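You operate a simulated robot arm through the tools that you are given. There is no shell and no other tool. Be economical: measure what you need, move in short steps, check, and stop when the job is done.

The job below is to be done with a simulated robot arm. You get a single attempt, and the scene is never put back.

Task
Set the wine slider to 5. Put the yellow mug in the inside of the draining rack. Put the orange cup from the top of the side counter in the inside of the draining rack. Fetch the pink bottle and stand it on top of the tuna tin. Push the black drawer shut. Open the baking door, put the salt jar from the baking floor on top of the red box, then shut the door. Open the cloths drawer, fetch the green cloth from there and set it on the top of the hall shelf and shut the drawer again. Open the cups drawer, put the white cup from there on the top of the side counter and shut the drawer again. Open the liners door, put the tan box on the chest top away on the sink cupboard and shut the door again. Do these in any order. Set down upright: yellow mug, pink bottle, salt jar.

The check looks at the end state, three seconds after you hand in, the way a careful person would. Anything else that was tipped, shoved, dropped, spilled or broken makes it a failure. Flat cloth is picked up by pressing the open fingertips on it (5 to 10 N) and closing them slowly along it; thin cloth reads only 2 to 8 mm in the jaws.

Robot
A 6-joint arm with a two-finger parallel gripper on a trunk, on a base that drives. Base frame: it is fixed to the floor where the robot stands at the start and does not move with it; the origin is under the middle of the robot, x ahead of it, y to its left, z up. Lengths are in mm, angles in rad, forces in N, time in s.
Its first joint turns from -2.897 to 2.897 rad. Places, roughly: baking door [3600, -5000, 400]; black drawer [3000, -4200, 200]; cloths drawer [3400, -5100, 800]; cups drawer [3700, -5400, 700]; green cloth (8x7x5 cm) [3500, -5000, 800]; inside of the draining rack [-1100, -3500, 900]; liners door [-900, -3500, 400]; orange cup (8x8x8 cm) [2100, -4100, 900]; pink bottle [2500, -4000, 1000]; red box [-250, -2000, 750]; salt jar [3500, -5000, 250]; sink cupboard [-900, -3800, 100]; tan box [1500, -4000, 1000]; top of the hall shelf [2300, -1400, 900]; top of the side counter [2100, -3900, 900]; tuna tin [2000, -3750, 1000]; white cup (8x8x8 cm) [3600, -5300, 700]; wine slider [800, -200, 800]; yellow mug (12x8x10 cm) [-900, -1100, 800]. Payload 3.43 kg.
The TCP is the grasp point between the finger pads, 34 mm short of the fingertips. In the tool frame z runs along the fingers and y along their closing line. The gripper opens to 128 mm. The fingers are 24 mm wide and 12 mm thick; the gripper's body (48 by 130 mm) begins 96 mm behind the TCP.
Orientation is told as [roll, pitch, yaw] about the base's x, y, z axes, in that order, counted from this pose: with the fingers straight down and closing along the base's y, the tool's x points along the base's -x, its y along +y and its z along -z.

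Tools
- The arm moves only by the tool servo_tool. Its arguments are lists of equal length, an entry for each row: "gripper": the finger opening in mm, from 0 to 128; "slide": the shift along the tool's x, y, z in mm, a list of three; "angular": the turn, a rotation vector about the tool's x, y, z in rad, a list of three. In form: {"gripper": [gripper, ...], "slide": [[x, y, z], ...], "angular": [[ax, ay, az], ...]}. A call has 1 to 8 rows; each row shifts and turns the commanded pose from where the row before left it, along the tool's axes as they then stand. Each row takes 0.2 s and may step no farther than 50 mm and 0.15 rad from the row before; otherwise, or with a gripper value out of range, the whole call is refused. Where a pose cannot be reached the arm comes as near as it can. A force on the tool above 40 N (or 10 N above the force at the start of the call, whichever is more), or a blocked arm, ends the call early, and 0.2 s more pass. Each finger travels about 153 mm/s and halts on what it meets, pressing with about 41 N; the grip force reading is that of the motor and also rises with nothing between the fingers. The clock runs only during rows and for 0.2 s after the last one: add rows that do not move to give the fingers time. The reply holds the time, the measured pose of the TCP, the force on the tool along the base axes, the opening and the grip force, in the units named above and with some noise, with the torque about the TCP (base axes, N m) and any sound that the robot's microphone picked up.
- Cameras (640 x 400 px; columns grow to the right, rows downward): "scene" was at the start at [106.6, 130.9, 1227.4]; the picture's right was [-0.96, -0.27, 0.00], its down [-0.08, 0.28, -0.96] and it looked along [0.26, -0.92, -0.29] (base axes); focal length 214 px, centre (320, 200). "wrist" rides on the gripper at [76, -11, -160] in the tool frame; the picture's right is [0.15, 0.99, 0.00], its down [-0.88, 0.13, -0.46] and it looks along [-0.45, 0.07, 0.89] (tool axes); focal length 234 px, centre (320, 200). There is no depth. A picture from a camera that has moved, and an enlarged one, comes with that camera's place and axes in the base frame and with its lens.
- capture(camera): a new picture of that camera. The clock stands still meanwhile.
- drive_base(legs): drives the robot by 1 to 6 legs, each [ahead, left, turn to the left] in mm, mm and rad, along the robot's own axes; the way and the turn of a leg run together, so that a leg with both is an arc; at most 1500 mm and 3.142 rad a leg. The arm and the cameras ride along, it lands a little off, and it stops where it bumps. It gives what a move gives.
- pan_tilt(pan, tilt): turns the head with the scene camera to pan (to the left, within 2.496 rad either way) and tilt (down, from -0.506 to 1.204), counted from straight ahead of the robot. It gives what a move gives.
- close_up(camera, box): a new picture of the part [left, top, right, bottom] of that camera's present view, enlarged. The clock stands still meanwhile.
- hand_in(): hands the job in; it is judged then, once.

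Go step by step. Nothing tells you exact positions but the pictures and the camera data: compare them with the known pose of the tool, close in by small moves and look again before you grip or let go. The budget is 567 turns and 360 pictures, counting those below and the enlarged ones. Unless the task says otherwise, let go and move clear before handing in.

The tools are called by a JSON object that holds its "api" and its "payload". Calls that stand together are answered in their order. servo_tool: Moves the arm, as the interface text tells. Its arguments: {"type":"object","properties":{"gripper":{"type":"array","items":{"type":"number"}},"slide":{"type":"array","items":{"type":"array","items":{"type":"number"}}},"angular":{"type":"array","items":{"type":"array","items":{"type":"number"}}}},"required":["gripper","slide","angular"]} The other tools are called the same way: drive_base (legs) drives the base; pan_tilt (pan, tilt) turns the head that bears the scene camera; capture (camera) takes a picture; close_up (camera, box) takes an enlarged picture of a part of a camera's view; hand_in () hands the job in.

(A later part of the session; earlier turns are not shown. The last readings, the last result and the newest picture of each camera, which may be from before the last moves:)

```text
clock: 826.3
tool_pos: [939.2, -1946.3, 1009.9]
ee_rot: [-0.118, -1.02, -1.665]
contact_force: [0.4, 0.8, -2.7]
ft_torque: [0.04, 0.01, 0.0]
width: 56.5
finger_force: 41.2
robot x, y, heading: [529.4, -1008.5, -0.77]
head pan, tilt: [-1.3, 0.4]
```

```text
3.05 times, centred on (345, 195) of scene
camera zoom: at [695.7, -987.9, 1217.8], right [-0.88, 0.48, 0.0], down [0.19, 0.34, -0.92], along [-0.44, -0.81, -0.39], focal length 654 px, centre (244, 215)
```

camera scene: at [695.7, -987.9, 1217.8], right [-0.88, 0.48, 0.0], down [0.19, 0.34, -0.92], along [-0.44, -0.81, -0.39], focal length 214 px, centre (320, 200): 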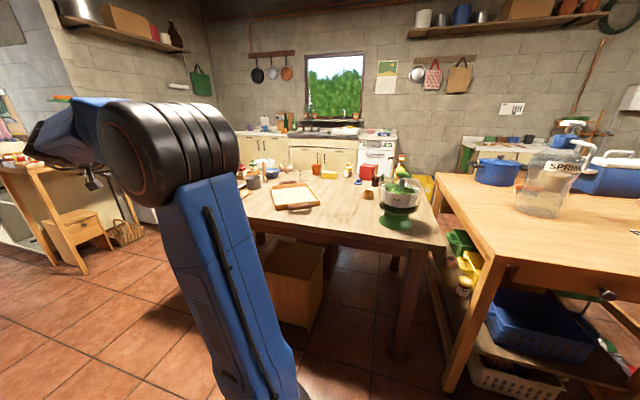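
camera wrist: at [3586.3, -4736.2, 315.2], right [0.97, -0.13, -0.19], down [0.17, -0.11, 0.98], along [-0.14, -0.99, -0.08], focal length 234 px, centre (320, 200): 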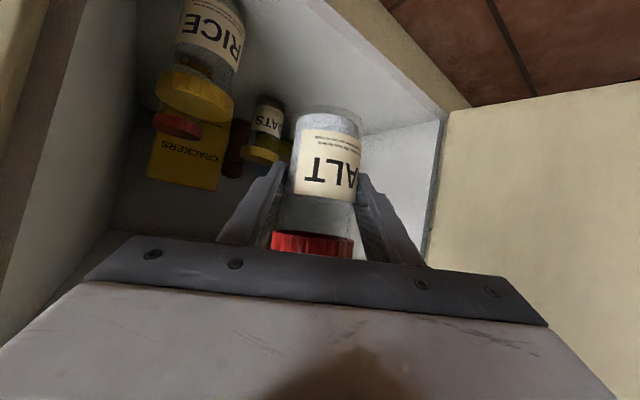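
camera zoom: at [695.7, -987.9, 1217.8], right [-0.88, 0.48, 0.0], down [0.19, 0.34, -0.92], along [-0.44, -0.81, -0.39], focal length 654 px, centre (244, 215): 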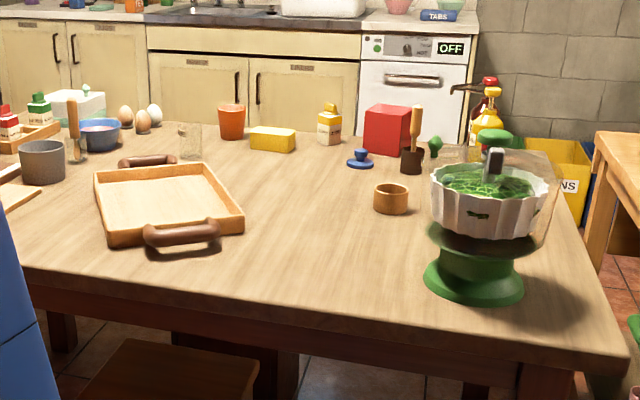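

{"api": "drive_base", "payload": {"legs": [[-246, 0, -0.015], [0, -185, 0]]}}

{"api": "servo_tool", "payload": {"gripper": [40, 40, 40, 40, 40], "slide": [[0, 0, 0], [0, 0, 0], [0, 0, 0], [0, 0, 0], [0, 0, 0]], "angular": [[0.077, 0.005, 0.047], [0.077, 0.005, 0.047], [0.077, 0.005, 0.047], [0.077, 0.005, 0.047], [0.077, 0.005, 0.047]]}}

{"api": "servo_tool", "payload": {"gripper": [40, 40, 40, 40, 40, 40, 40, 40], "slide": [[-10.5, -20.4, 19.3], [-10.5, -20.4, 19.3], [-10.5, -20.4, 19.3], [-10.5, -20.4, 19.3], [-10.5, -20.4, 19.3], [-10.5, -20.4, 19.3], [-10.5, -20.4, 19.3], [-10.5, -20.4, 19.3]], "angular": [[0, 0, 0], [0, 0, 0], [0, 0, 0], [0, 0, 0], [0, 0, 0], [0, 0, 0], [0, 0, 0], [0, 0, 0]]}}

{"api": "capture", "payload": {"camera": "wrist"}}

```text
clock: 829.2
tool_pos: [612.6, -1920.6, 1010.1]
ee_rot: [-0.118, -1.021, -1.69]
contact_force: [-0.5, 0.1, -3.1]
ft_torque: [-0.01, -0.03, 0.0]
width: 56.4
finger_force: 41.4
robot x, y, heading: [224.9, -974.5, -0.788]
head pan, tilt: [-1.3, 0.4]
```

```text
clock: 830.4
tool_pos: [613.9, -1918.0, 1009.9]
ee_rot: [-0.116, -1.024, -2.144]
contact_force: [-0.4, 0.4, -3.1]
ft_torque: [0.04, -0.06, 0.02]
width: 56.2
finger_force: 40.6
robot x, y, heading: [225.7, -970.4, -0.794]
head pan, tilt: [-1.3, 0.4]
```

```text
clock: 832.2
tool_pos: [374.9, -1952.3, 1010.6]
ee_rot: [-0.117, -1.023, -2.143]
contact_force: [-0.7, 0.2, -2.9]
ft_torque: [0.03, 0.0, 0.02]
width: 56.5
finger_force: 41.4
robot x, y, heading: [221.4, -970.8, -0.793]
head pan, tilt: [-1.3, 0.4]
```

```text
54 pictures are left
camera wrist: at [476.8, -1808.8, 1029.1], right [0.81, -0.55, -0.18], down [0.11, -0.17, 0.98], along [-0.57, -0.82, -0.08], focal length 234 px, centre (320, 200)
```

wrist: 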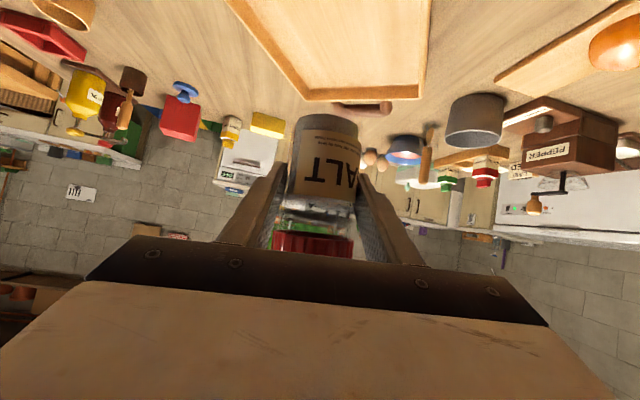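

{"api": "servo_tool", "payload": {"gripper": [40, 40, 40, 40, 40, 40, 40, 40], "slide": [[-11.1, -24.4, 20.8], [-11.1, -24.4, 20.8], [-11.1, -24.4, 20.8], [-11.1, -24.4, 20.8], [-11.1, -24.4, 20.8], [-11.1, -24.4, 20.8], [-11.1, -24.4, 20.8], [-11.1, -24.4, 20.8]], "angular": [[0, 0, 0], [0, 0, 0], [0, 0, 0], [0, 0, 0], [0, 0, 0], [0, 0, 0], [0, 0, 0], [0, 0, 0]]}}

{"api": "servo_tool", "payload": {"gripper": [40, 40, 40, 40, 40, 40, 40], "slide": [[-11.1, -24.4, 20.8], [-11.1, -24.4, 20.8], [-11.1, -24.4, 20.8], [-11.1, -24.4, 20.8], [-11.1, -24.4, 20.8], [-11.1, -24.4, 20.8], [0, 0, 0]], "angular": [[0, 0, 0], [0, 0, 0], [0, 0, 0], [0, 0, 0], [0, 0, 0], [0, 0, 0], [0, 0, 0]]}}

{"api": "capture", "payload": {"camera": "wrist"}}

{"api": "close_up", "payload": {"camera": "scene", "box": [200, 80, 420, 240]}}

```text
clock: 834.0
tool_pos: [107.4, -1981.6, 1013.5]
ee_rot: [-0.117, -1.021, -2.142]
contact_force: [0.1, 0.2, -3.1]
ft_torque: [0.01, -0.07, -0.01]
width: 56.5
finger_force: 41.4
robot x, y, heading: [221.4, -972.1, -0.795]
head pan, tilt: [-1.3, 0.4]
```

```text
clock: 835.6
tool_pos: [-99.5, -2000.9, 1013.4]
ee_rot: [-0.117, -1.024, -2.143]
contact_force: [1.1, 0.0, -2.6]
ft_torque: [0.04, -0.03, 0.03]
width: 56.4
finger_force: 41.7
robot x, y, heading: [226.5, -972.1, -0.794]
head pan, tilt: [-1.3, 0.4]
```

```text
53 pictures are left
camera wrist: at [2.6, -1856.3, 1032.2], right [0.81, -0.55, -0.18], down [0.11, -0.17, 0.98], along [-0.57, -0.82, -0.08], focal length 234 px, centre (320, 200)
```

wrist: 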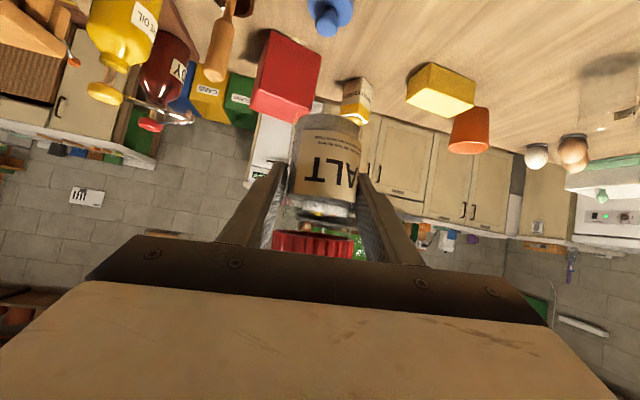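

```text
2.50 times, centred on (310, 160) of scene
camera zoom: at [391.8, -955.1, 1217.8], right [-0.87, 0.5, 0.0], down [0.19, 0.34, -0.92], along [-0.46, -0.8, -0.39], focal length 536 px, centre (345, 300)
```

zoom: 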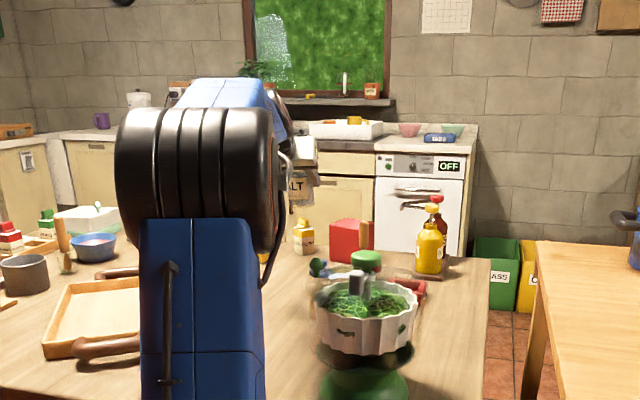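

{"api": "servo_tool", "payload": {"gripper": [40, 40, 40, 40, 40, 40, 40, 40], "slide": [[-10.2, -8.6, 17.6], [-10.2, -8.6, 17.6], [-10.2, -8.6, 17.6], [-10.2, -8.6, 17.6], [-10.2, -8.6, 17.6], [-10.2, -8.6, 17.6], [-10.2, -8.6, 17.6], [0, 0, 0]], "angular": [[0, 0, 0], [0, 0, 0], [0, 0, 0], [0, 0, 0], [0, 0, 0], [0, 0, 0], [0, 0, 0], [0, 0, 0]]}}

{"api": "capture", "payload": {"camera": "wrist"}}

{"api": "close_up", "payload": {"camera": "scene", "box": [280, 120, 400, 210]}}

```text
clock: 837.4
tool_pos: [-210.4, -2078.7, 1003.3]
ee_rot: [-0.139, -1.029, -2.14]
contact_force: [0.6, 0.5, -2.7]
ft_torque: [0.01, -0.06, 0.0]
width: 56.4
finger_force: 41.0
out of reach, approached as far as the arm can: row 5, 6, 7
robot x, y, heading: [227.3, -970.0, -0.797]
head pan, tilt: [-1.3, 0.4]
```

```text
51 pictures are left
camera wrist: at [-105.3, -1937.6, 1020.5], right [0.8, -0.56, -0.2], down [0.12, -0.17, 0.98], along [-0.59, -0.81, -0.07], focal length 234 px, centre (320, 200)
```

wrist: 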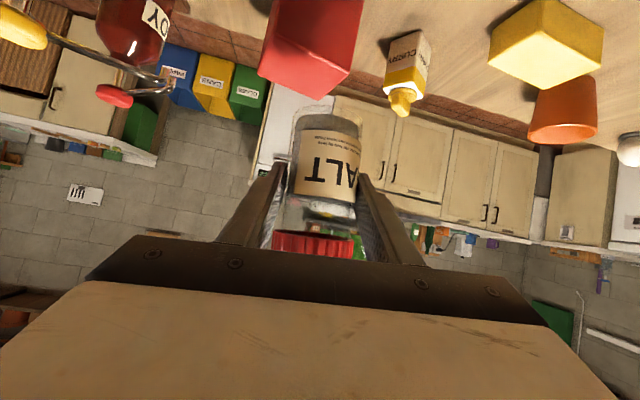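

```text
4.44 times, centred on (340, 165) of scene
camera zoom: at [391.7, -955.1, 1217.8], right [-0.87, 0.5, 0.0], down [0.19, 0.34, -0.92], along [-0.46, -0.8, -0.39], focal length 953 px, centre (231, 356)
```

zoom: 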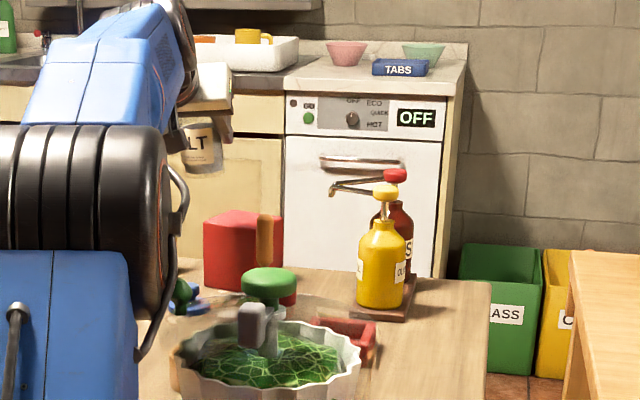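

{"api": "drive_base", "payload": {"legs": [[0, -12, 0]]}}

{"api": "servo_tool", "payload": {"gripper": [40, 40, 40, 40, 40, 40, 40, 40], "slide": [[8.5, 0.6, 5.2], [8.5, 0.6, 5.2], [8.5, 0.6, 5.2], [-5, -9, 8], [-5, -9, 8], [-5, -9, 8], [-5, -9, 8], [0, 0, 0]], "angular": [[0, 0, 0], [0, 0, 0], [0, 0, 0], [0, 0, 0], [0, 0, 0], [0, 0, 0], [0, 0, 0], [0, 0, 0]]}}

```text
clock: 838.2
tool_pos: [-218.1, -2089.0, 1002.6]
ee_rot: [-0.141, -1.03, -2.142]
contact_force: [0.4, -0.6, -3.7]
ft_torque: [0.05, -0.06, 0.0]
width: 56.6
finger_force: 41.8
robot x, y, heading: [213.1, -979.1, -0.792]
head pan, tilt: [-1.3, 0.4]
```

```text
clock: 840.0
tool_pos: [-256.0, -2096.8, 969.2]
ee_rot: [-0.157, -1.035, -2.141]
contact_force: [0.4, 0.3, -3.1]
ft_torque: [0.04, -0.04, 0.0]
width: 56.2
finger_force: 40.8
out of reach, approached as far as the arm can: row 6, 7
robot x, y, heading: [213.4, -984.0, -0.792]
head pan, tilt: [-1.3, 0.4]
```

{"api": "servo_tool", "payload": {"gripper": [40, 40, 40], "slide": [[0, -7, 0], [0, -6, 0], [0, 0, 0]], "angular": [[0, 0, 0], [0, 0, 0], [0, 0, 0]]}}

{"api": "capture", "payload": {"camera": "wrist"}}

{"api": "close_up", "payload": {"camera": "scene", "box": [280, 120, 400, 210]}}

```text
clock: 840.8
tool_pos: [-255.3, -2091.2, 964.7]
ee_rot: [-0.156, -1.035, -2.14]
contact_force: [0.2, -0.6, -3.0]
ft_torque: [0.03, -0.01, 0.0]
width: 56.6
finger_force: 40.6
out of reach, approached as far as the arm can: row 1, 2
robot x, y, heading: [210.3, -979.0, -0.796]
head pan, tilt: [-1.3, 0.4]
```

```text
49 pictures are left
camera wrist: at [-148.8, -1949.9, 981.3], right [0.79, -0.57, -0.2], down [0.12, -0.17, 0.98], along [-0.59, -0.8, -0.07], focal length 234 px, centre (320, 200)
```

wrist: 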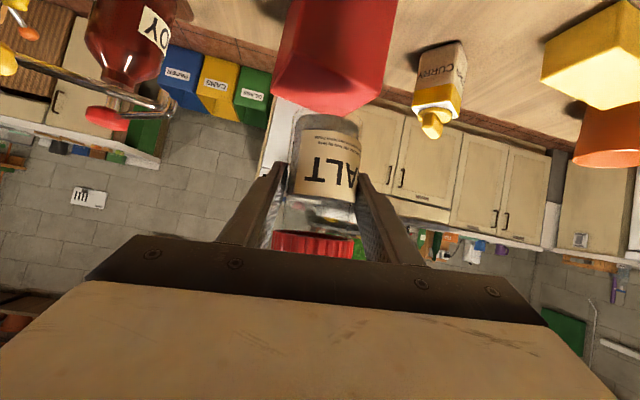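

```text
4.44 times, centred on (340, 165) of scene
camera zoom: at [383.0, -963.8, 1217.8], right [-0.87, 0.5, 0.0], down [0.19, 0.34, -0.92], along [-0.46, -0.8, -0.39], focal length 953 px, centre (231, 356)
```

zoom: 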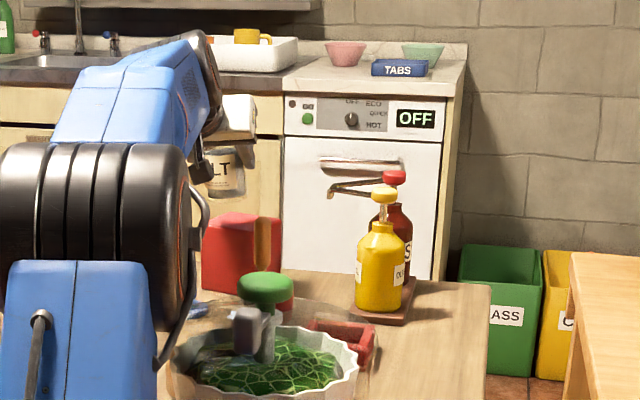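

{"api": "drive_base", "payload": {"legs": [[-15, 4, 0]]}}

{"api": "close_up", "payload": {"camera": "scene", "box": [290, 130, 350, 190]}}

```text
clock: 841.6
tool_pos: [-262.7, -2078.1, 964.9]
ee_rot: [-0.153, -1.033, -2.14]
contact_force: [-0.1, 0.1, -3.7]
ft_torque: [0.03, -0.02, 0.0]
width: 56.6
finger_force: 41.2
robot x, y, heading: [205.0, -966.8, -0.795]
head pan, tilt: [-1.3, 0.4]
```

```text
6.67 times, centred on (320, 160) of scene
camera zoom: at [375.2, -950.2, 1217.8], right [-0.87, 0.5, 0.0], down [0.19, 0.34, -0.92], along [-0.46, -0.8, -0.39], focal length 1430 px, centre (320, 467)
```

zoom: 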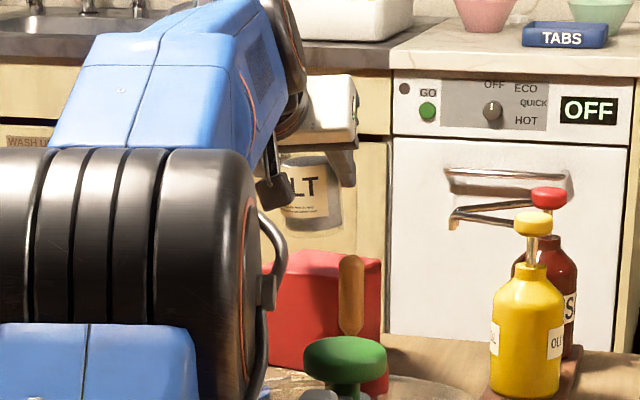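

{"api": "servo_tool", "payload": {"gripper": [40, 40, 40, 40, 40], "slide": [[4.3, 0.3, 2.6], [4.3, 0.3, 2.6], [4.3, 0.3, 2.6], [0, 0, 0], [0, 0, 0]], "angular": [[0, 0, 0], [0, 0, 0], [0, 0, 0], [0, 0, 0], [0, 0, 0]]}}

{"api": "servo_tool", "payload": {"gripper": [40, 40, 40, 40], "slide": [[4.3, 0.3, 2.6], [3.4, 0.2, 2.1], [0, 0, 0], [0, 0, 0]], "angular": [[0, 0, 0], [0, 0, 0], [0, 0, 0], [0, 0, 0]]}}

{"api": "close_up", "payload": {"camera": "scene", "box": [290, 130, 350, 190]}}

```text
clock: 842.8
tool_pos: [-262.3, -2076.6, 950.1]
ee_rot: [-0.154, -1.036, -2.14]
contact_force: [-0.1, -0.3, -4.0]
ft_torque: [0.05, 0.0, 0.02]
width: 56.2
finger_force: 41.0
robot x, y, heading: [206.4, -970.7, -0.792]
head pan, tilt: [-1.3, 0.4]
```

```text
clock: 843.8
tool_pos: [-262.7, -2077.4, 942.7]
ee_rot: [-0.151, -1.034, -2.139]
contact_force: [-0.2, -0.5, -3.5]
ft_torque: [0.01, -0.03, 0.01]
width: 56.2
finger_force: 40.6
robot x, y, heading: [206.1, -965.6, -0.8]
head pan, tilt: [-1.3, 0.4]
```

```text
6.67 times, centred on (320, 160) of scene
camera zoom: at [375.2, -950.2, 1217.8], right [-0.87, 0.5, 0.0], down [0.19, 0.34, -0.92], along [-0.46, -0.8, -0.39], focal length 1430 px, centre (320, 467)
```

zoom: 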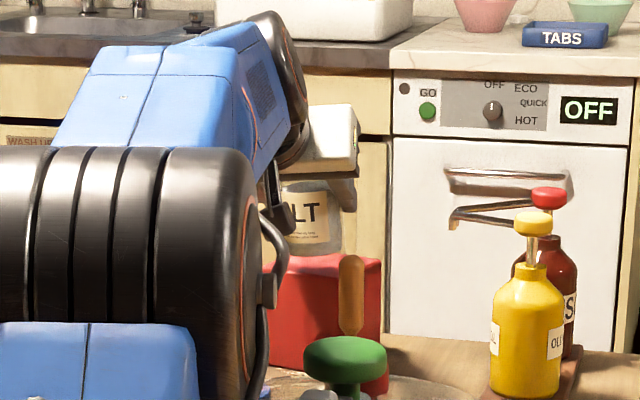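

{"api": "servo_tool", "payload": {"gripper": [40, 40, 40, 40], "slide": [[2.6, 0.2, 1.6], [2.6, 0.2, 1.6], [0, 0, 0], [0, 0, 0]], "angular": [[0, 0, 0], [0, 0, 0], [0, 0, 0], [0, 0, 0]]}}

{"api": "servo_tool", "payload": {"gripper": [40, 40, 40, 40], "slide": [[2.6, 0.2, 1.6], [2.6, 0.2, 1.6], [0, 0, 0], [0, 0, 0]], "angular": [[0, 0, 0], [0, 0, 0], [0, 0, 0], [0, 0, 0]]}}

```text
clock: 844.8
tool_pos: [-262.9, -2076.8, 934.7]
ee_rot: [-0.153, -1.033, -2.141]
contact_force: [0.5, -0.1, -3.1]
ft_torque: [0.04, -0.03, 0.0]
width: 56.4
finger_force: 40.5
robot x, y, heading: [205.2, -969.4, -0.789]
head pan, tilt: [-1.3, 0.4]
```

```text
clock: 845.8
tool_pos: [-262.9, -2078.2, 927.5]
ee_rot: [-0.155, -1.035, -2.139]
contact_force: [0.1, -0.8, -3.0]
ft_torque: [0.0, -0.03, -0.02]
width: 56.2
finger_force: 41.0
robot x, y, heading: [210.5, -967.7, -0.792]
head pan, tilt: [-1.3, 0.4]
```

{"api": "close_up", "payload": {"camera": "scene", "box": [290, 130, 350, 190]}}

{"api": "capture", "payload": {"camera": "wrist"}}

```text
6.67 times, centred on (320, 160) of scene
camera zoom: at [375.2, -950.2, 1217.8], right [-0.87, 0.5, 0.0], down [0.19, 0.34, -0.92], along [-0.46, -0.8, -0.39], focal length 1430 px, centre (320, 467)
```

zoom: 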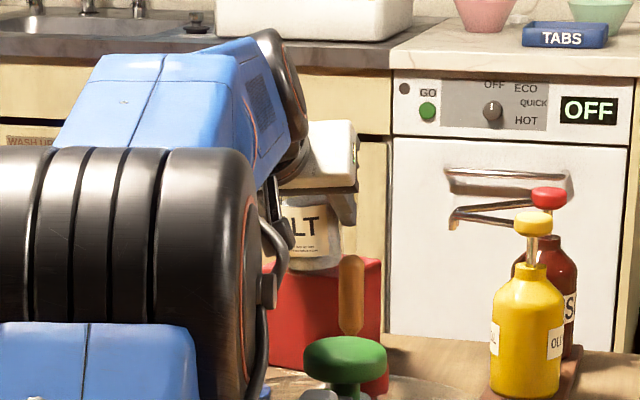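

```text
44 pictures are left
camera wrist: at [-157.4, -1936.7, 945.3], right [0.79, -0.57, -0.2], down [0.12, -0.17, 0.98], along [-0.59, -0.8, -0.07], focal length 234 px, centre (320, 200)
```

wrist: 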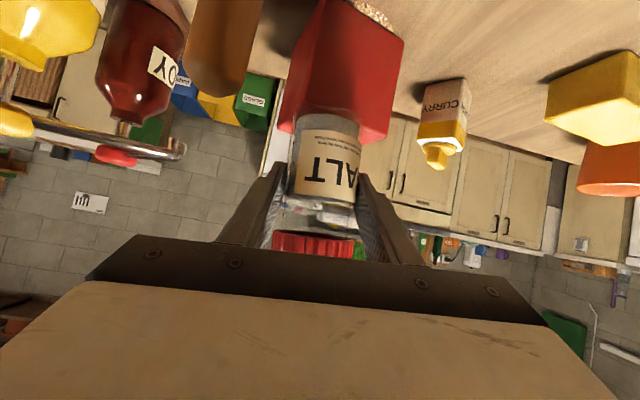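

{"api": "servo_tool", "payload": {"gripper": [40, 40, 40, 40], "slide": [[2.6, 0.2, 1.6], [2.6, 0.2, 1.6], [0, 0, 0], [0, 0, 0]], "angular": [[0, 0, 0], [0, 0, 0], [0, 0, 0], [0, 0, 0]]}}

{"api": "servo_tool", "payload": {"gripper": [40, 40, 40, 40], "slide": [[2.6, 0.2, 1.6], [1.7, 0.1, 1.0], [0, 0, 0], [0, 0, 0]], "angular": [[0, 0, 0], [0, 0, 0], [0, 0, 0], [0, 0, 0]]}}

```text
clock: 846.8
tool_pos: [-263.4, -2077.0, 924.1]
ee_rot: [-0.153, -1.037, -2.14]
contact_force: [-0.1, -2.5, 8.5]
ft_torque: [-0.58, 0.0, 0.0]
width: 56.1
finger_force: 40.6
robot x, y, heading: [207.6, -965.4, -0.793]
head pan, tilt: [-1.3, 0.4]
```

```text
clock: 847.8
tool_pos: [-263.5, -2076.4, 919.5]
ee_rot: [-0.152, -1.036, -2.138]
contact_force: [1.1, 1.9, 23.3]
ft_torque: [-0.72, -0.11, 0.03]
width: 56.6
finger_force: 41.4
robot x, y, heading: [207.8, -963.9, -0.795]
head pan, tilt: [-1.3, 0.4]
```

{"api": "servo_tool", "payload": {"gripper": [45, 54, 57, 60, 66, 76], "slide": [[-2.2, -0.1, -1.3], [0, 0, 0], [0, 0, 0], [0, 0, 0], [0, 0, 0], [0, 0, 0]], "angular": [[0, 0, 0], [0, 0, 0], [0, 0, 0], [0, 0, 0], [0, 0, 0], [0, 0, 0]]}}

{"api": "close_up", "payload": {"camera": "scene", "box": [290, 130, 350, 190]}}

```text
clock: 849.2
tool_pos: [-263.4, -2077.0, 920.2]
ee_rot: [-0.153, -1.036, -2.141]
contact_force: [0.3, 0.1, 0.1]
ft_torque: [-0.02, 0.0, -0.01]
width: 76.1
finger_force: 0.0
robot x, y, heading: [206.2, -968.0, -0.792]
head pan, tilt: [-1.3, 0.4]
```

```text
6.67 times, centred on (320, 160) of scene
camera zoom: at [375.3, -950.1, 1217.8], right [-0.87, 0.5, 0.0], down [0.19, 0.34, -0.92], along [-0.46, -0.8, -0.39], focal length 1430 px, centre (320, 467)
```

zoom: 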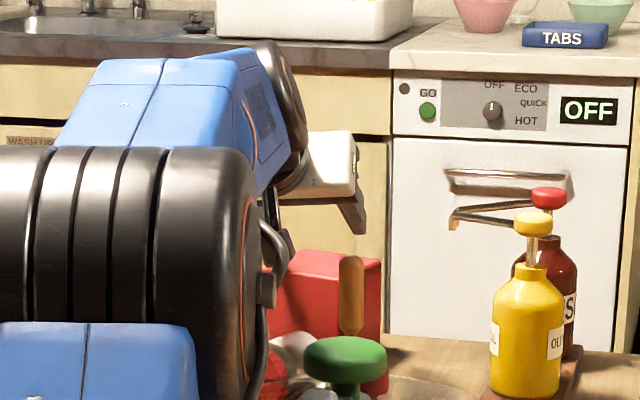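

{"api": "servo_tool", "payload": {"gripper": [90, 90, 90, 90, 90], "slide": [[-17, -1, -10], [-20, 0, -20], [-20, 0, -30], [-20, 0, -30], [-20, 0, -30]], "angular": [[0, 0, 0], [0, 0, 0], [0, 0, 0], [0, 0, 0], [0, 0, 0]]}}

{"api": "capture", "payload": {"camera": "wrist"}}

{"api": "close_up", "payload": {"camera": "scene", "box": [270, 130, 370, 220]}}

```text
clock: 850.4
tool_pos: [-221.0, -2043.5, 1063.4]
ee_rot: [-0.165, -1.037, -2.138]
contact_force: [0.1, -0.1, -0.1]
ft_torque: [-0.01, 0.02, 0.0]
width: 90.1
finger_force: 0.0
robot x, y, heading: [204.8, -970.1, -0.792]
head pan, tilt: [-1.3, 0.4]
```

```text
42 pictures are left
camera wrist: at [-112.6, -1903.0, 1079.8], right [0.79, -0.58, -0.21], down [0.13, -0.18, 0.98], along [-0.6, -0.79, -0.07], focal length 234 px, centre (320, 200)
```

wrist: 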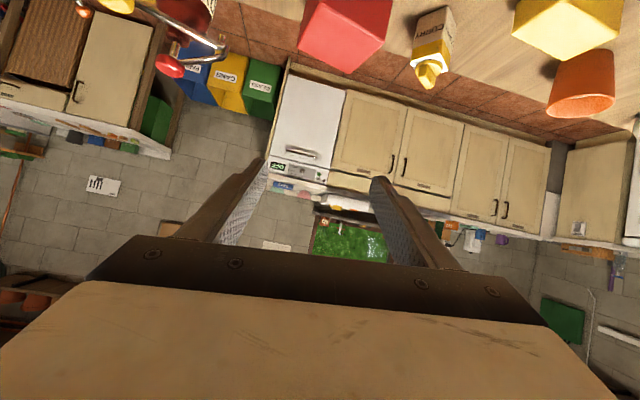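

```text
4.44 times, centred on (320, 175) of scene
camera zoom: at [375.2, -950.3, 1217.8], right [-0.87, 0.5, 0.0], down [0.19, 0.34, -0.92], along [-0.46, -0.8, -0.39], focal length 953 px, centre (320, 311)
```

zoom: 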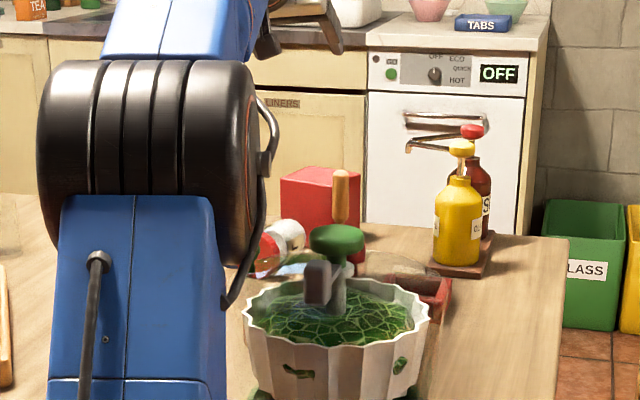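

{"api": "servo_tool", "payload": {"gripper": [90, 90, 90, 90, 90, 90, 90, 90], "slide": [[-5, 0, -20], [-5, 0, -20], [0, 0, -20], [0, 0, 0], [0, 0, 0], [0, 0, 0], [0, 0, 0], [0, 0, 0]], "angular": [[0, 0, 0.15], [0, 0, 0.15], [0, 0, 0.15], [0, 0, 0.15], [0, 0, 0.15], [0, 0, 0.15], [0, 0, 0.15], [0, 0, 0.15]]}}

{"api": "servo_tool", "payload": {"gripper": [90, 90, 90, 90, 90, 90, 90, 90], "slide": [[0, 0, 0], [0, 0, 0], [0, 0, 0], [0, 0, 0], [0, 0, 0], [0, 0, 0], [0, 0, 0], [0, 0, 0]], "angular": [[0, 0, 0.15], [0, 0, 0.15], [0, 0, 0.15], [0, 0, 0.15], [0, 0, 0.15], [0, 0, 0.15], [0, 0, 0.15], [0, 0, 0.15]]}}

{"api": "servo_tool", "payload": {"gripper": [90, 90, 90, 90, 90], "slide": [[0, 0, 0], [0, 0, 0], [0, 0, 0], [0, 0, 0], [0, 0, 0]], "angular": [[0, 0, 0.15], [0, 0, 0.15], [0, 0, 0.15], [0, 0, 0.15], [0, 0, 0.14]]}}

```text
clock: 852.2
tool_pos: [-187.7, -2008.5, 1103.4]
ee_rot: [0.995, -0.399, 2.631]
contact_force: [0.0, 0.0, 0.2]
ft_torque: [-0.05, 0.0, -0.01]
width: 90.0
finger_force: 0.1
robot x, y, heading: [206.2, -965.8, -0.796]
head pan, tilt: [-1.3, 0.4]
```

```text
clock: 854.0
tool_pos: [-186.6, -2009.1, 1103.6]
ee_rot: [0.905, 0.62, 1.96]
contact_force: [0.3, -0.4, 0.3]
ft_torque: [0.04, -0.01, 0.0]
width: 89.9
finger_force: 0.0
robot x, y, heading: [204.0, -970.3, -0.788]
head pan, tilt: [-1.3, 0.4]
```

```text
clock: 855.2
tool_pos: [-188.0, -2007.3, 1101.8]
ee_rot: [0.163, 1.036, 1.005]
contact_force: [-0.5, -0.2, 0.5]
ft_torque: [0.03, 0.03, -0.01]
width: 90.0
finger_force: 0.0
robot x, y, heading: [207.3, -968.3, -0.79]
head pan, tilt: [-1.3, 0.4]
```

{"api": "servo_tool", "payload": {"gripper": [90, 90, 90, 90, 90, 90, 90], "slide": [[0, 0, -20], [0, 0, -20], [0, 0, -20], [0, 0, 0], [0, 0, 0], [0, 0, 0], [0, 0, 0]], "angular": [[0, 0.14, 0.09], [0, 0.14, 0], [0, 0.13, 0], [-0.1, 0, 0.012], [-0.1, 0, 0.012], [-0.1, 0, 0.012], [0, 0, 0]]}}

{"api": "capture", "payload": {"camera": "wrist"}}

```text
refused: row 1 steps farther than a row can; nothing moved
```

```text
40 pictures are left
camera wrist: at [-105.7, -1947.6, 1246.8], right [-0.79, 0.58, 0.21], down [0.41, 0.75, -0.52], along [-0.46, -0.32, -0.83], focal length 234 px, centre (320, 200)
```

wrist: 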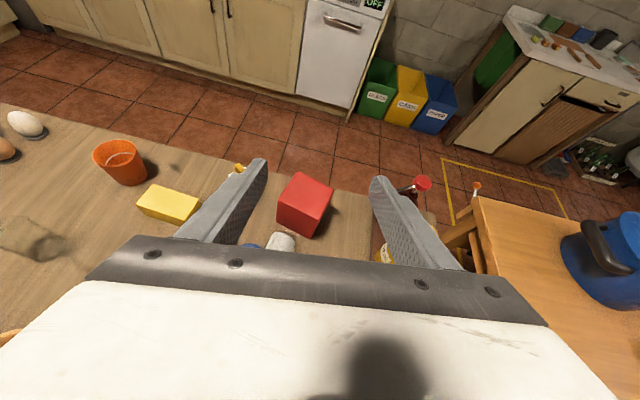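

{"api": "servo_tool", "payload": {"gripper": [90, 90, 90, 90, 90, 90, 90, 90], "slide": [[0, 0, -25], [0, 0, -25], [0, 0, -25], [0, 0, -25], [0, 0, 0], [0, 0, 0], [0, 0, 0], [0, 0, 0]], "angular": [[0, 0.11, 0.09], [0, 0.14, 0], [0, 0.14, 0], [0, 0.03, 0], [-0.1, 0, 0.012], [-0.1, 0, 0.012], [-0.1, 0, 0.012], [0, 0, 0]]}}

{"api": "capture", "payload": {"camera": "wrist"}}

```text
clock: 857.0
tool_pos: [-125.6, -1940.3, 1136.0]
ee_rot: [-0.021, 1.46, 0.508]
contact_force: [0.4, -0.8, 1.8]
ft_torque: [-0.02, -0.01, -0.01]
width: 90.2
finger_force: 0.0
robot x, y, heading: [205.4, -967.0, -0.798]
head pan, tilt: [-1.3, 0.4]
```

```text
39 pictures are left
camera wrist: at [10.3, -1873.3, 1229.2], right [-0.51, 0.85, 0.14], down [0.41, 0.39, -0.83], along [-0.75, -0.36, -0.55], focal length 234 px, centre (320, 200)
```

wrist: 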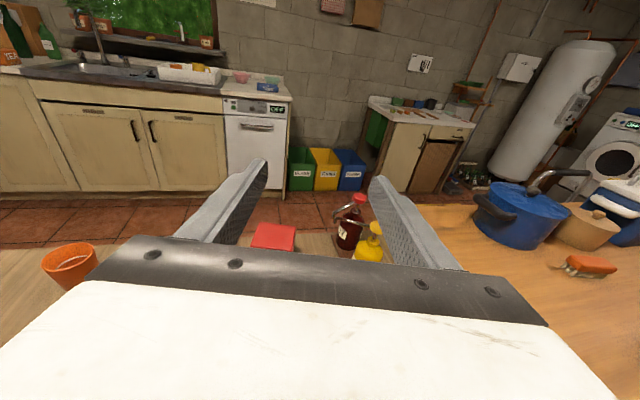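

{"api": "servo_tool", "payload": {"gripper": [90, 90, 90, 90, 90], "slide": [[-30, 0, 10], [-30, 0, 10], [-30, 0, 0], [-30, 0, 0], [0, 0, 0]], "angular": [[0, 0, 0], [0, 0, 0], [0, -0.12, 0], [0, -0.12, 0], [0, -0.12, 0]]}}

{"api": "capture", "payload": {"camera": "wrist"}}

```text
clock: 858.2
tool_pos: [-127.4, -1941.4, 1017.3]
ee_rot: [-0.006, 1.1, 0.525]
contact_force: [0.2, 0.2, 0.1]
ft_torque: [-0.02, 0.02, -0.01]
width: 90.2
finger_force: 0.1
robot x, y, heading: [208.0, -968.0, -0.794]
head pan, tilt: [-1.3, 0.4]
```

```text
38 pictures are left
camera wrist: at [-28.6, -1896.5, 1157.5], right [-0.56, 0.82, 0.13], down [0.63, 0.52, -0.58], along [-0.54, -0.24, -0.81], focal length 234 px, centre (320, 200)
```

wrist: 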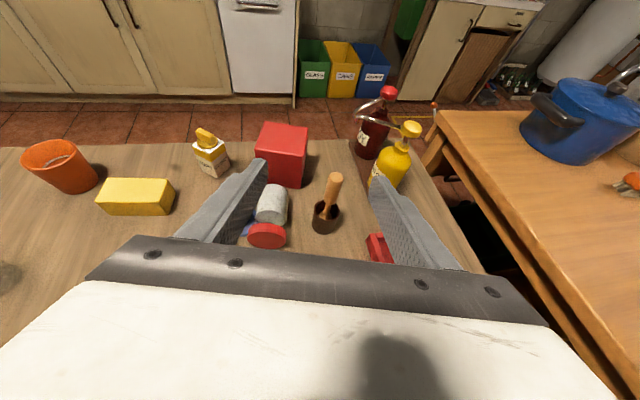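

{"api": "servo_tool", "payload": {"gripper": [90, 90, 90, 90, 90, 90, 90], "slide": [[-10, 0, -40], [-15, 0, -40], [-20, 0, -40], [-20, 0, -40], [-20, 0, -40], [-20, 0, -40], [0, 0, 0]], "angular": [[0, 0, 0], [0, 0, 0], [0, 0, 0], [0, 0, 0], [0, 0, 0], [0, 0, 0], [0, 0, 0]]}}

{"api": "servo_tool", "payload": {"gripper": [90, 90, 90, 90, 90, 90, 90, 90], "slide": [[0, 0, 0], [0, 0, 0], [0, 0, 0], [0, 0, 0], [0, 0, 0], [0, 0, 0], [0, 0, 0], [0, 0, 0]], "angular": [[0, -0.14, 0], [0, -0.14, 0], [0, -0.14, 0], [0, -0.14, 0], [0, -0.14, 0], [0, -0.14, 0], [0, -0.14, 0], [0, -0.12, 0]]}}

```text
clock: 859.8
tool_pos: [97.6, -1809.8, 1030.8]
ee_rot: [-0.006, 1.1, 0.526]
contact_force: [-0.4, 0.1, 0.2]
ft_torque: [0.02, -0.02, 0.0]
width: 89.9
finger_force: 0.1
robot x, y, heading: [206.0, -969.6, -0.793]
head pan, tilt: [-1.3, 0.4]
```

```text
clock: 861.6
tool_pos: [117.6, -1815.7, 1035.0]
ee_rot: [0.198, 0.198, 0.52]
contact_force: [0.3, 0.8, 0.4]
ft_torque: [-0.07, 0.0, 0.0]
width: 90.0
finger_force: 0.1
out of reach, approached as far as the arm can: row 6, 7, 8
robot x, y, heading: [206.4, -965.9, -0.791]
head pan, tilt: [-1.3, 0.4]
```

{"api": "servo_tool", "payload": {"gripper": [60, 60, 60, 60, 60, 60, 60, 60], "slide": [[0, 0, -30], [0, 0, -30], [0, 0, 0], [0, 0, 0], [0, 0, 0], [0, 0, 0], [0, 0, 0], [0, 0, 0]], "angular": [[0, 0, 0], [0, 0.14, 0], [0, 0.14, 0], [0, 0.14, 0], [0, 0.14, 0], [0, 0.14, 0], [0, 0.14, 0], [0, 0.14, 0]]}}

{"api": "servo_tool", "payload": {"gripper": [60, 60, 60, 60, 60, 60, 60, 60], "slide": [[0, 0, 0], [0, 0, 0], [0, 0, 0], [0, 0, 0], [0, 0, 0], [0, 0, 0], [0, 0, 0], [0, 0, 0]], "angular": [[0, 0.14, 0], [0, 0.14, 0], [0.061, 0, -0.126], [0.061, 0, -0.126], [0.061, 0, -0.126], [0.061, 0, -0.126], [0.061, 0, -0.126], [0.061, 0, -0.126]]}}

{"api": "servo_tool", "payload": {"gripper": [60, 60, 60, 60, 60, 60, 60, 60], "slide": [[0, 0, 0], [0, 0, 0], [0, 0, 0], [0, 0, 0], [0, 0, 0], [0, 0, 0], [0, 0, 0], [0, 0, 0]], "angular": [[0.061, 0, -0.126], [0.061, 0, -0.126], [0.061, 0, -0.126], [0.061, 0, -0.126], [0.061, 0, -0.126], [0.061, 0, -0.126], [0.061, 0, -0.126], [0.061, 0, -0.126]]}}

{"api": "servo_tool", "payload": {"gripper": [60, 60, 60, 60, 60, 60, 60], "slide": [[0, 0, 0], [0, 0, 0], [0, 0, 0], [0, 0, 0], [0, 0, 0], [0, 0, 0], [0, 0, 0]], "angular": [[0.061, 0, -0.126], [0.061, 0, -0.126], [0.061, 0, -0.126], [0.061, 0, -0.126], [0.061, 0, -0.126], [0.061, 0, -0.126], [0.061, 0, -0.126]]}}

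```text
clock: 863.4
tool_pos: [133.4, -1821.7, 1091.7]
ee_rot: [0.477, 1.139, 0.921]
contact_force: [0.1, 0.4, -0.5]
ft_torque: [0.05, 0.01, 0.01]
width: 60.0
finger_force: 0.1
robot x, y, heading: [205.4, -966.4, -0.793]
head pan, tilt: [-1.3, 0.4]
```

```text
clock: 865.2
tool_pos: [132.5, -1821.3, 1091.8]
ee_rot: [1.198, 0.64, 2.116]
contact_force: [0.1, 0.0, -0.5]
ft_torque: [0.0, 0.0, -0.04]
width: 60.0
finger_force: 0.0
robot x, y, heading: [209.5, -967.0, -0.794]
head pan, tilt: [-1.3, 0.4]
```

```text
clock: 867.0
tool_pos: [131.1, -1819.8, 1092.7]
ee_rot: [0.792, -0.218, 2.654]
contact_force: [0.7, -0.2, 0.6]
ft_torque: [-0.03, -0.04, 0.03]
width: 59.9
finger_force: 0.0
robot x, y, heading: [210.6, -966.9, -0.786]
head pan, tilt: [-1.3, 0.4]
```

```text
clock: 868.6
tool_pos: [133.4, -1820.5, 1093.6]
ee_rot: [-0.029, -0.57, -2.753]
contact_force: [0.4, 1.6, 0.8]
ft_torque: [-0.06, -0.01, 0.03]
width: 60.4
finger_force: 0.0
robot x, y, heading: [204.0, -964.7, -0.793]
head pan, tilt: [-1.3, 0.4]
```

{"api": "servo_tool", "payload": {"gripper": [60, 60, 60, 60, 60], "slide": [[0, 0, 0], [0, 0, 0], [0, 0, 0], [0, 0, 0], [0, 0, 0]], "angular": [[0, 0.14, 0], [0, 0.14, 0], [0, 0.14, 0], [0, 0.14, 0], [0, 0, 0]]}}

```text
clock: 869.8
tool_pos: [142.4, -1829.9, 1111.9]
ee_rot: [-0.144, -0.221, -2.76]
contact_force: [-0.1, 0.0, 0.2]
ft_torque: [-0.02, -0.02, 0.03]
width: 59.7
finger_force: 0.0
out of reach, approached as far as the arm can: row 2, 3, 4
robot x, y, heading: [207.9, -967.7, -0.791]
head pan, tilt: [-1.3, 0.4]
```

{"api": "servo_tool", "payload": {"gripper": [60, 60, 60, 60, 60, 60], "slide": [[22, -25, 15], [22, -25, 15], [22, -25, 20], [0, 0, 0], [0, 0, 0], [0, 0, 0]], "angular": [[0, 0, 0], [0, 0, 0], [0, 0, 0], [-0.07, 0.1, 0], [-0.07, 0.1, 0], [0, 0, 0]]}}

```text
clock: 871.2
tool_pos: [164.5, -1732.3, 1060.6]
ee_rot: [-0.152, -0.231, -2.758]
contact_force: [-0.3, 0.1, 0.0]
ft_torque: [0.02, 0.01, -0.01]
width: 59.8
finger_force: 0.1
out of reach, approached as far as the arm can: row 4, 5
robot x, y, heading: [210.0, -970.9, -0.788]
head pan, tilt: [-1.3, 0.4]
```

{"api": "drive_base", "payload": {"legs": [[0, 238, 0], [1000, 0, 0], [970, 0, 0], [0, 0, -1.571]]}}

{"api": "drive_base", "payload": {"legs": [[1100, 0, 0], [1100, 0, 0], [0, 0, -1.571], [890, 0, 0]]}}

{"api": "capture", "payload": {"camera": "wrist"}}

```text
clock: 886.1
tool_pos: [1000.4, -2188.8, 1059.8]
ee_rot: [-0.152, -0.233, 1.996]
contact_force: [0.3, -0.2, 0.8]
ft_torque: [0.01, 0.0, 0.0]
width: 59.9
finger_force: 0.0
robot x, y, heading: [1769.2, -2200.6, -2.32]
head pan, tilt: [-1.3, 0.4]
```

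```text
clock: 905.1
tool_pos: [-332.3, -2370.0, 1060.3]
ee_rot: [-0.15, -0.233, 0.392]
contact_force: [0.8, 0.3, -0.6]
ft_torque: [-0.05, -0.02, -0.02]
width: 59.9
finger_force: 0.1
robot x, y, heading: [-369.2, -3132.0, 2.351]
head pan, tilt: [-1.3, 0.4]
```

```text
37 pictures are left
camera wrist: at [-440.0, -2399.8, 1197.8], right [-0.47, 0.86, -0.18], down [0.62, 0.47, 0.62], along [0.62, 0.18, -0.76], focal length 234 px, centre (320, 200)
```

wrist: 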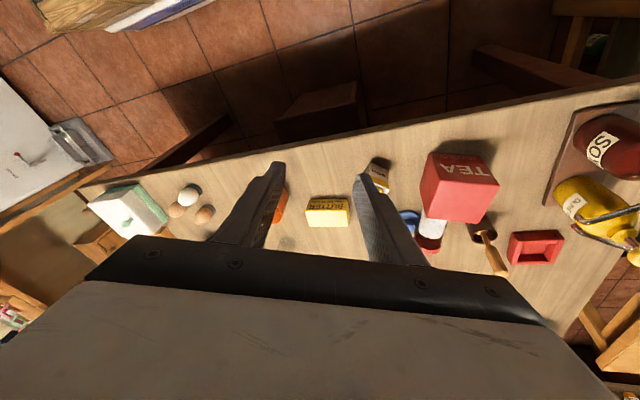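

{"api": "drive_base", "payload": {"legs": [[0, -80, 0]]}}

{"api": "servo_tool", "payload": {"gripper": [80, 84, 84, 84, 84, 84, 84, 84], "slide": [[-19, 30.6, 10], [-19, 30.6, 10], [-19, 30.6, 10], [-19, 30.6, 10], [-19, 30.6, 10], [-19, 30.6, 10], [-19, 30.6, 10], [0, 0, 0]], "angular": [[0, 0, 0], [0, 0, 0], [0, 0, 0], [0, 0, 0], [0, 0, 0], [0, 0, 0], [0, 0, -0.145], [0, 0, -0.145]]}}

{"api": "capture", "payload": {"camera": "wrist"}}

```text
clock: 906.2
tool_pos: [-276.2, -2313.3, 1061.0]
ee_rot: [-0.154, -0.232, 0.392]
contact_force: [0.1, 0.4, -0.7]
ft_torque: [-0.01, 0.01, 0.01]
width: 60.0
finger_force: 0.2
robot x, y, heading: [-310.7, -3078.2, 2.356]
head pan, tilt: [-1.3, 0.4]
```

```text
clock: 908.0
tool_pos: [-211.1, -2068.8, 992.4]
ee_rot: [-0.212, -0.18, 0.684]
contact_force: [-0.1, -0.3, -1.3]
ft_torque: [-0.01, 0.0, -0.02]
width: 84.0
finger_force: 0.0
robot x, y, heading: [-317.4, -3081.1, 2.357]
head pan, tilt: [-1.3, 0.4]
```

```text
36 pictures are left
camera wrist: at [-304.9, -2116.2, 1133.7], right [-0.69, 0.68, -0.23], down [0.47, 0.67, 0.57], along [0.54, 0.29, -0.79], focal length 234 px, centre (320, 200)
```

wrist: 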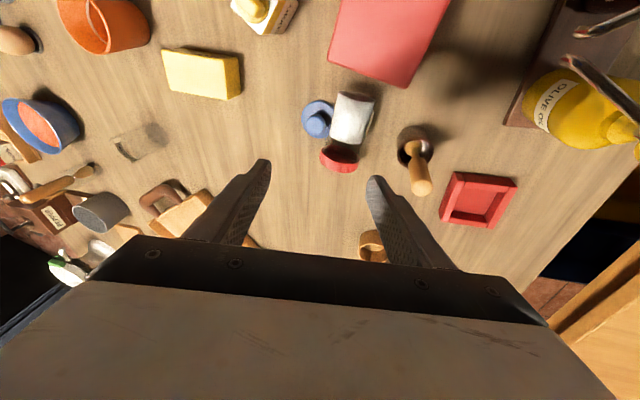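

{"api": "servo_tool", "payload": {"gripper": [86, 86, 86, 86, 86, 86], "slide": [[-13, 15, 0], [-12, 15, 0], [6, 7, 32], [6, 7, 32], [6, 7, 32], [0, 0, 0]], "angular": [[0, 0, 0.07], [0, 0, 0.07], [0, 0, 0], [0, 0, 0], [0, 0, 0], [0, 0, 0]]}}

{"api": "capture", "payload": {"camera": "wrist"}}

```text
clock: 909.4
tool_pos: [-208.5, -2026.7, 889.3]
ee_rot: [-0.188, -0.209, 0.545]
contact_force: [0.7, -0.6, 0.0]
ft_torque: [0.0, -0.01, -0.01]
width: 86.2
finger_force: 0.1
robot x, y, heading: [-312.6, -3080.8, 2.354]
head pan, tilt: [-1.3, 0.4]
```

```text
35 pictures are left
camera wrist: at [-310.4, -2065.7, 1029.2], right [-0.59, 0.78, -0.21], down [0.55, 0.58, 0.6], along [0.59, 0.24, -0.77], focal length 234 px, centre (320, 200)
```

wrist: 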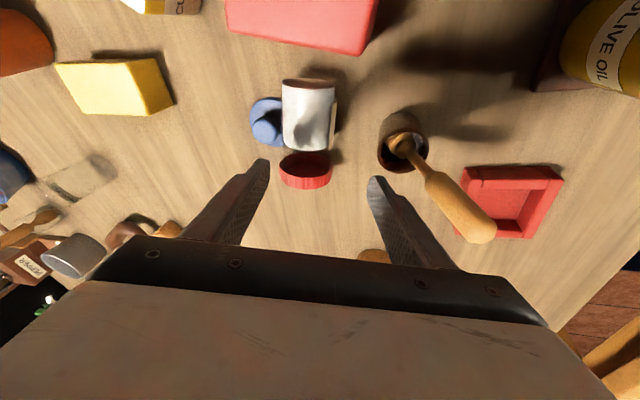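

{"api": "servo_tool", "payload": {"gripper": [84, 84, 84, 84], "slide": [[-3, -14, 0], [4, 4, 25], [4, 4, 20], [0, 0, 0]], "angular": [[0, 0, 0], [0, 0, 0], [0, 0, 0], [0, 0, 0]]}}

{"api": "capture", "payload": {"camera": "wrist"}}

```text
clock: 910.4
tool_pos: [-197.8, -2037.5, 847.0]
ee_rot: [-0.188, -0.212, 0.545]
contact_force: [0.1, -0.8, 0.6]
ft_torque: [-0.02, -0.04, 0.01]
width: 84.0
finger_force: 0.1
robot x, y, heading: [-314.7, -3077.1, 2.359]
head pan, tilt: [-1.3, 0.4]
```

```text
34 pictures are left
camera wrist: at [-299.3, -2076.0, 987.2], right [-0.59, 0.78, -0.21], down [0.55, 0.58, 0.6], along [0.59, 0.24, -0.77], focal length 234 px, centre (320, 200)
```

wrist: 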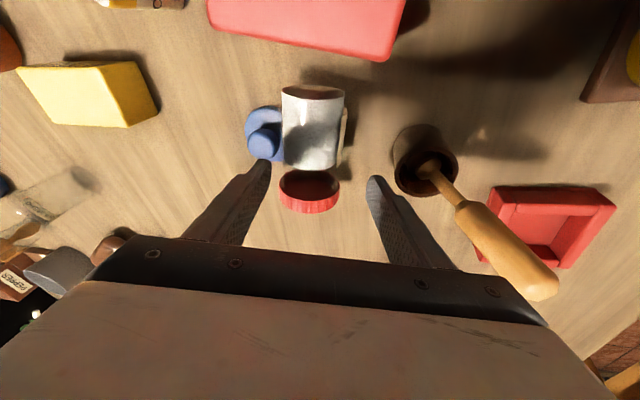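

{"api": "servo_tool", "payload": {"gripper": [84, 76, 68, 60, 54, 50, 45, 45], "slide": [[-8, -7, 9], [0, 0, 0], [0, 0, 0], [0, 0, 0], [0, 0, 0], [0, 0, 0], [0, 0, 0], [0, 0, 0]], "angular": [[0, 0, 0], [0, 0, 0], [0, 0, 0], [0, 0, 0], [0, 0, 0], [0, 0, 0], [0, 0, 0], [0, 0, 0]]}}

{"api": "capture", "payload": {"camera": "wrist"}}

```text
clock: 912.2
tool_pos: [-185.2, -2039.5, 842.5]
ee_rot: [-0.186, -0.21, 0.546]
contact_force: [-0.2, 0.9, 16.3]
ft_torque: [-0.06, 0.1, 0.05]
width: 44.7
finger_force: 24.0
robot x, y, heading: [-316.0, -3079.8, 2.352]
head pan, tilt: [-1.3, 0.4]
```

```text
33 pictures are left
camera wrist: at [-286.9, -2079.0, 982.6], right [-0.59, 0.78, -0.21], down [0.55, 0.58, 0.6], along [0.59, 0.24, -0.77], focal length 234 px, centre (320, 200)
```

wrist: 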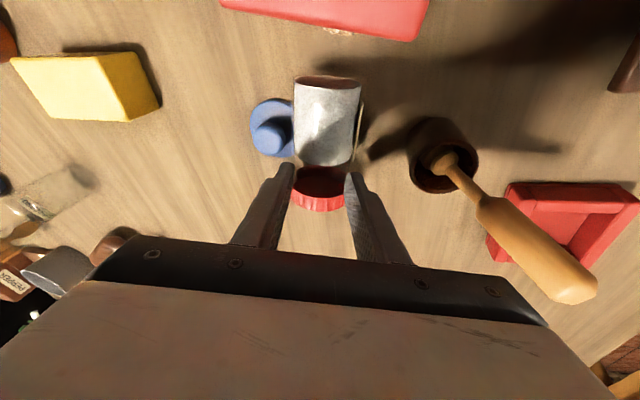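

{"api": "servo_tool", "payload": {"gripper": [70, 80, 80, 80, 80], "slide": [[0, 0, 0], [0, 0, 0], [2, 2, 9], [1, 1, 5], [0, 0, 0]], "angular": [[0, 0, 0], [0, 0, 0], [0, 0, 0], [0, 0, 0], [0, 0, 0]]}}

{"api": "servo_tool", "payload": {"gripper": [72, 66, 60, 54, 50, 45, 45], "slide": [[0, 0, 0], [0, 0, 0], [0, 0, 0], [0, 0, 0], [0, 0, 0], [0, 0, 0], [0, 0, 0]], "angular": [[0, 0, 0], [0, 0, 0], [0, 0, 0], [0, 0, 0], [0, 0, 0], [0, 0, 0], [0, 0, 0]]}}

```text
clock: 913.4
tool_pos: [-185.4, -2038.0, 825.8]
ee_rot: [-0.187, -0.211, 0.544]
contact_force: [-0.5, -0.2, -0.6]
ft_torque: [0.0, 0.05, 0.02]
width: 79.9
finger_force: 0.0
robot x, y, heading: [-314.5, -3079.2, 2.353]
head pan, tilt: [-1.3, 0.4]
```

```text
clock: 915.0
tool_pos: [-186.1, -2039.2, 826.1]
ee_rot: [-0.187, -0.21, 0.545]
contact_force: [-0.3, -0.3, 2.2]
ft_torque: [0.04, -0.03, 0.02]
width: 56.4
finger_force: 40.7
robot x, y, heading: [-314.0, -3077.5, 2.355]
head pan, tilt: [-1.3, 0.4]
```

{"api": "servo_tool", "payload": {"gripper": [40, 40, 40, 40, 40, 40, 40, 40], "slide": [[-1, -1, -5], [-1.6, -1.5, -7.7], [-1.6, -1.5, -7.7], [-2, -2, -9.6], [-2.4, -2.2, -11.5], [-2.4, -2.2, -11.5], [-2.4, -2.2, -11.5], [-2.4, -2.2, -11.5]], "angular": [[0, 0, 0], [0, 0, 0], [0, 0, 0], [0, 0, 0], [0, 0, 0], [0, 0, 0], [0, 0, 0], [0, 0, 0]]}}

{"api": "servo_tool", "payload": {"gripper": [40, 40, 40, 40, 40, 40, 40, 40], "slide": [[-2.4, -2.2, -11.5], [-2.4, -2.2, -11.5], [-2.4, -2.2, -11.5], [-2.4, -2.2, -11.5], [-2.4, -2.2, -11.5], [-2.4, -2.2, -11.5], [-2.4, -2.2, -11.5], [0, 0, 0]], "angular": [[0, 0, 0], [0, 0, 0], [0, 0, 0], [0, 0, 0], [0, 0, 0], [0, 0, 0], [0, 0, 0], [0, 0, 0]]}}

{"api": "capture", "payload": {"camera": "wrist"}}

```text
clock: 916.8
tool_pos: [-187.0, -2038.1, 905.5]
ee_rot: [-0.188, -0.211, 0.544]
contact_force: [-0.5, 0.8, -2.9]
ft_torque: [0.06, -0.02, -0.01]
width: 56.0
finger_force: 41.5
robot x, y, heading: [-311.4, -3080.2, 2.355]
head pan, tilt: [-1.3, 0.4]
```

```text
clock: 918.6
tool_pos: [-186.7, -2038.1, 990.0]
ee_rot: [-0.185, -0.208, 0.544]
contact_force: [-0.4, 0.9, -3.0]
ft_torque: [0.04, -0.03, 0.01]
width: 56.3
finger_force: 41.1
robot x, y, heading: [-317.4, -3078.2, 2.356]
head pan, tilt: [-1.3, 0.4]
```

```text
32 pictures are left
camera wrist: at [-287.3, -2078.5, 1129.6], right [-0.59, 0.78, -0.21], down [0.55, 0.58, 0.6], along [0.58, 0.24, -0.78], focal length 234 px, centre (320, 200)
```

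wrist: 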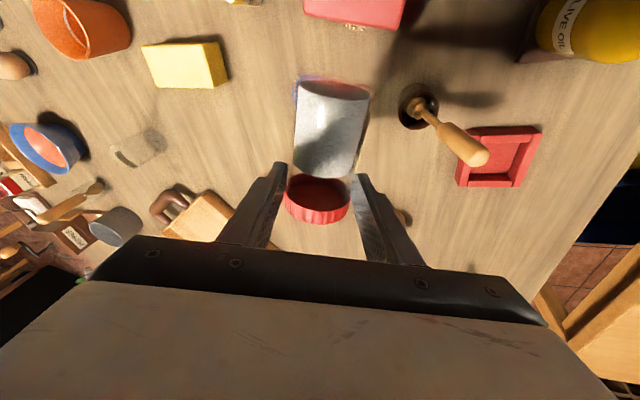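

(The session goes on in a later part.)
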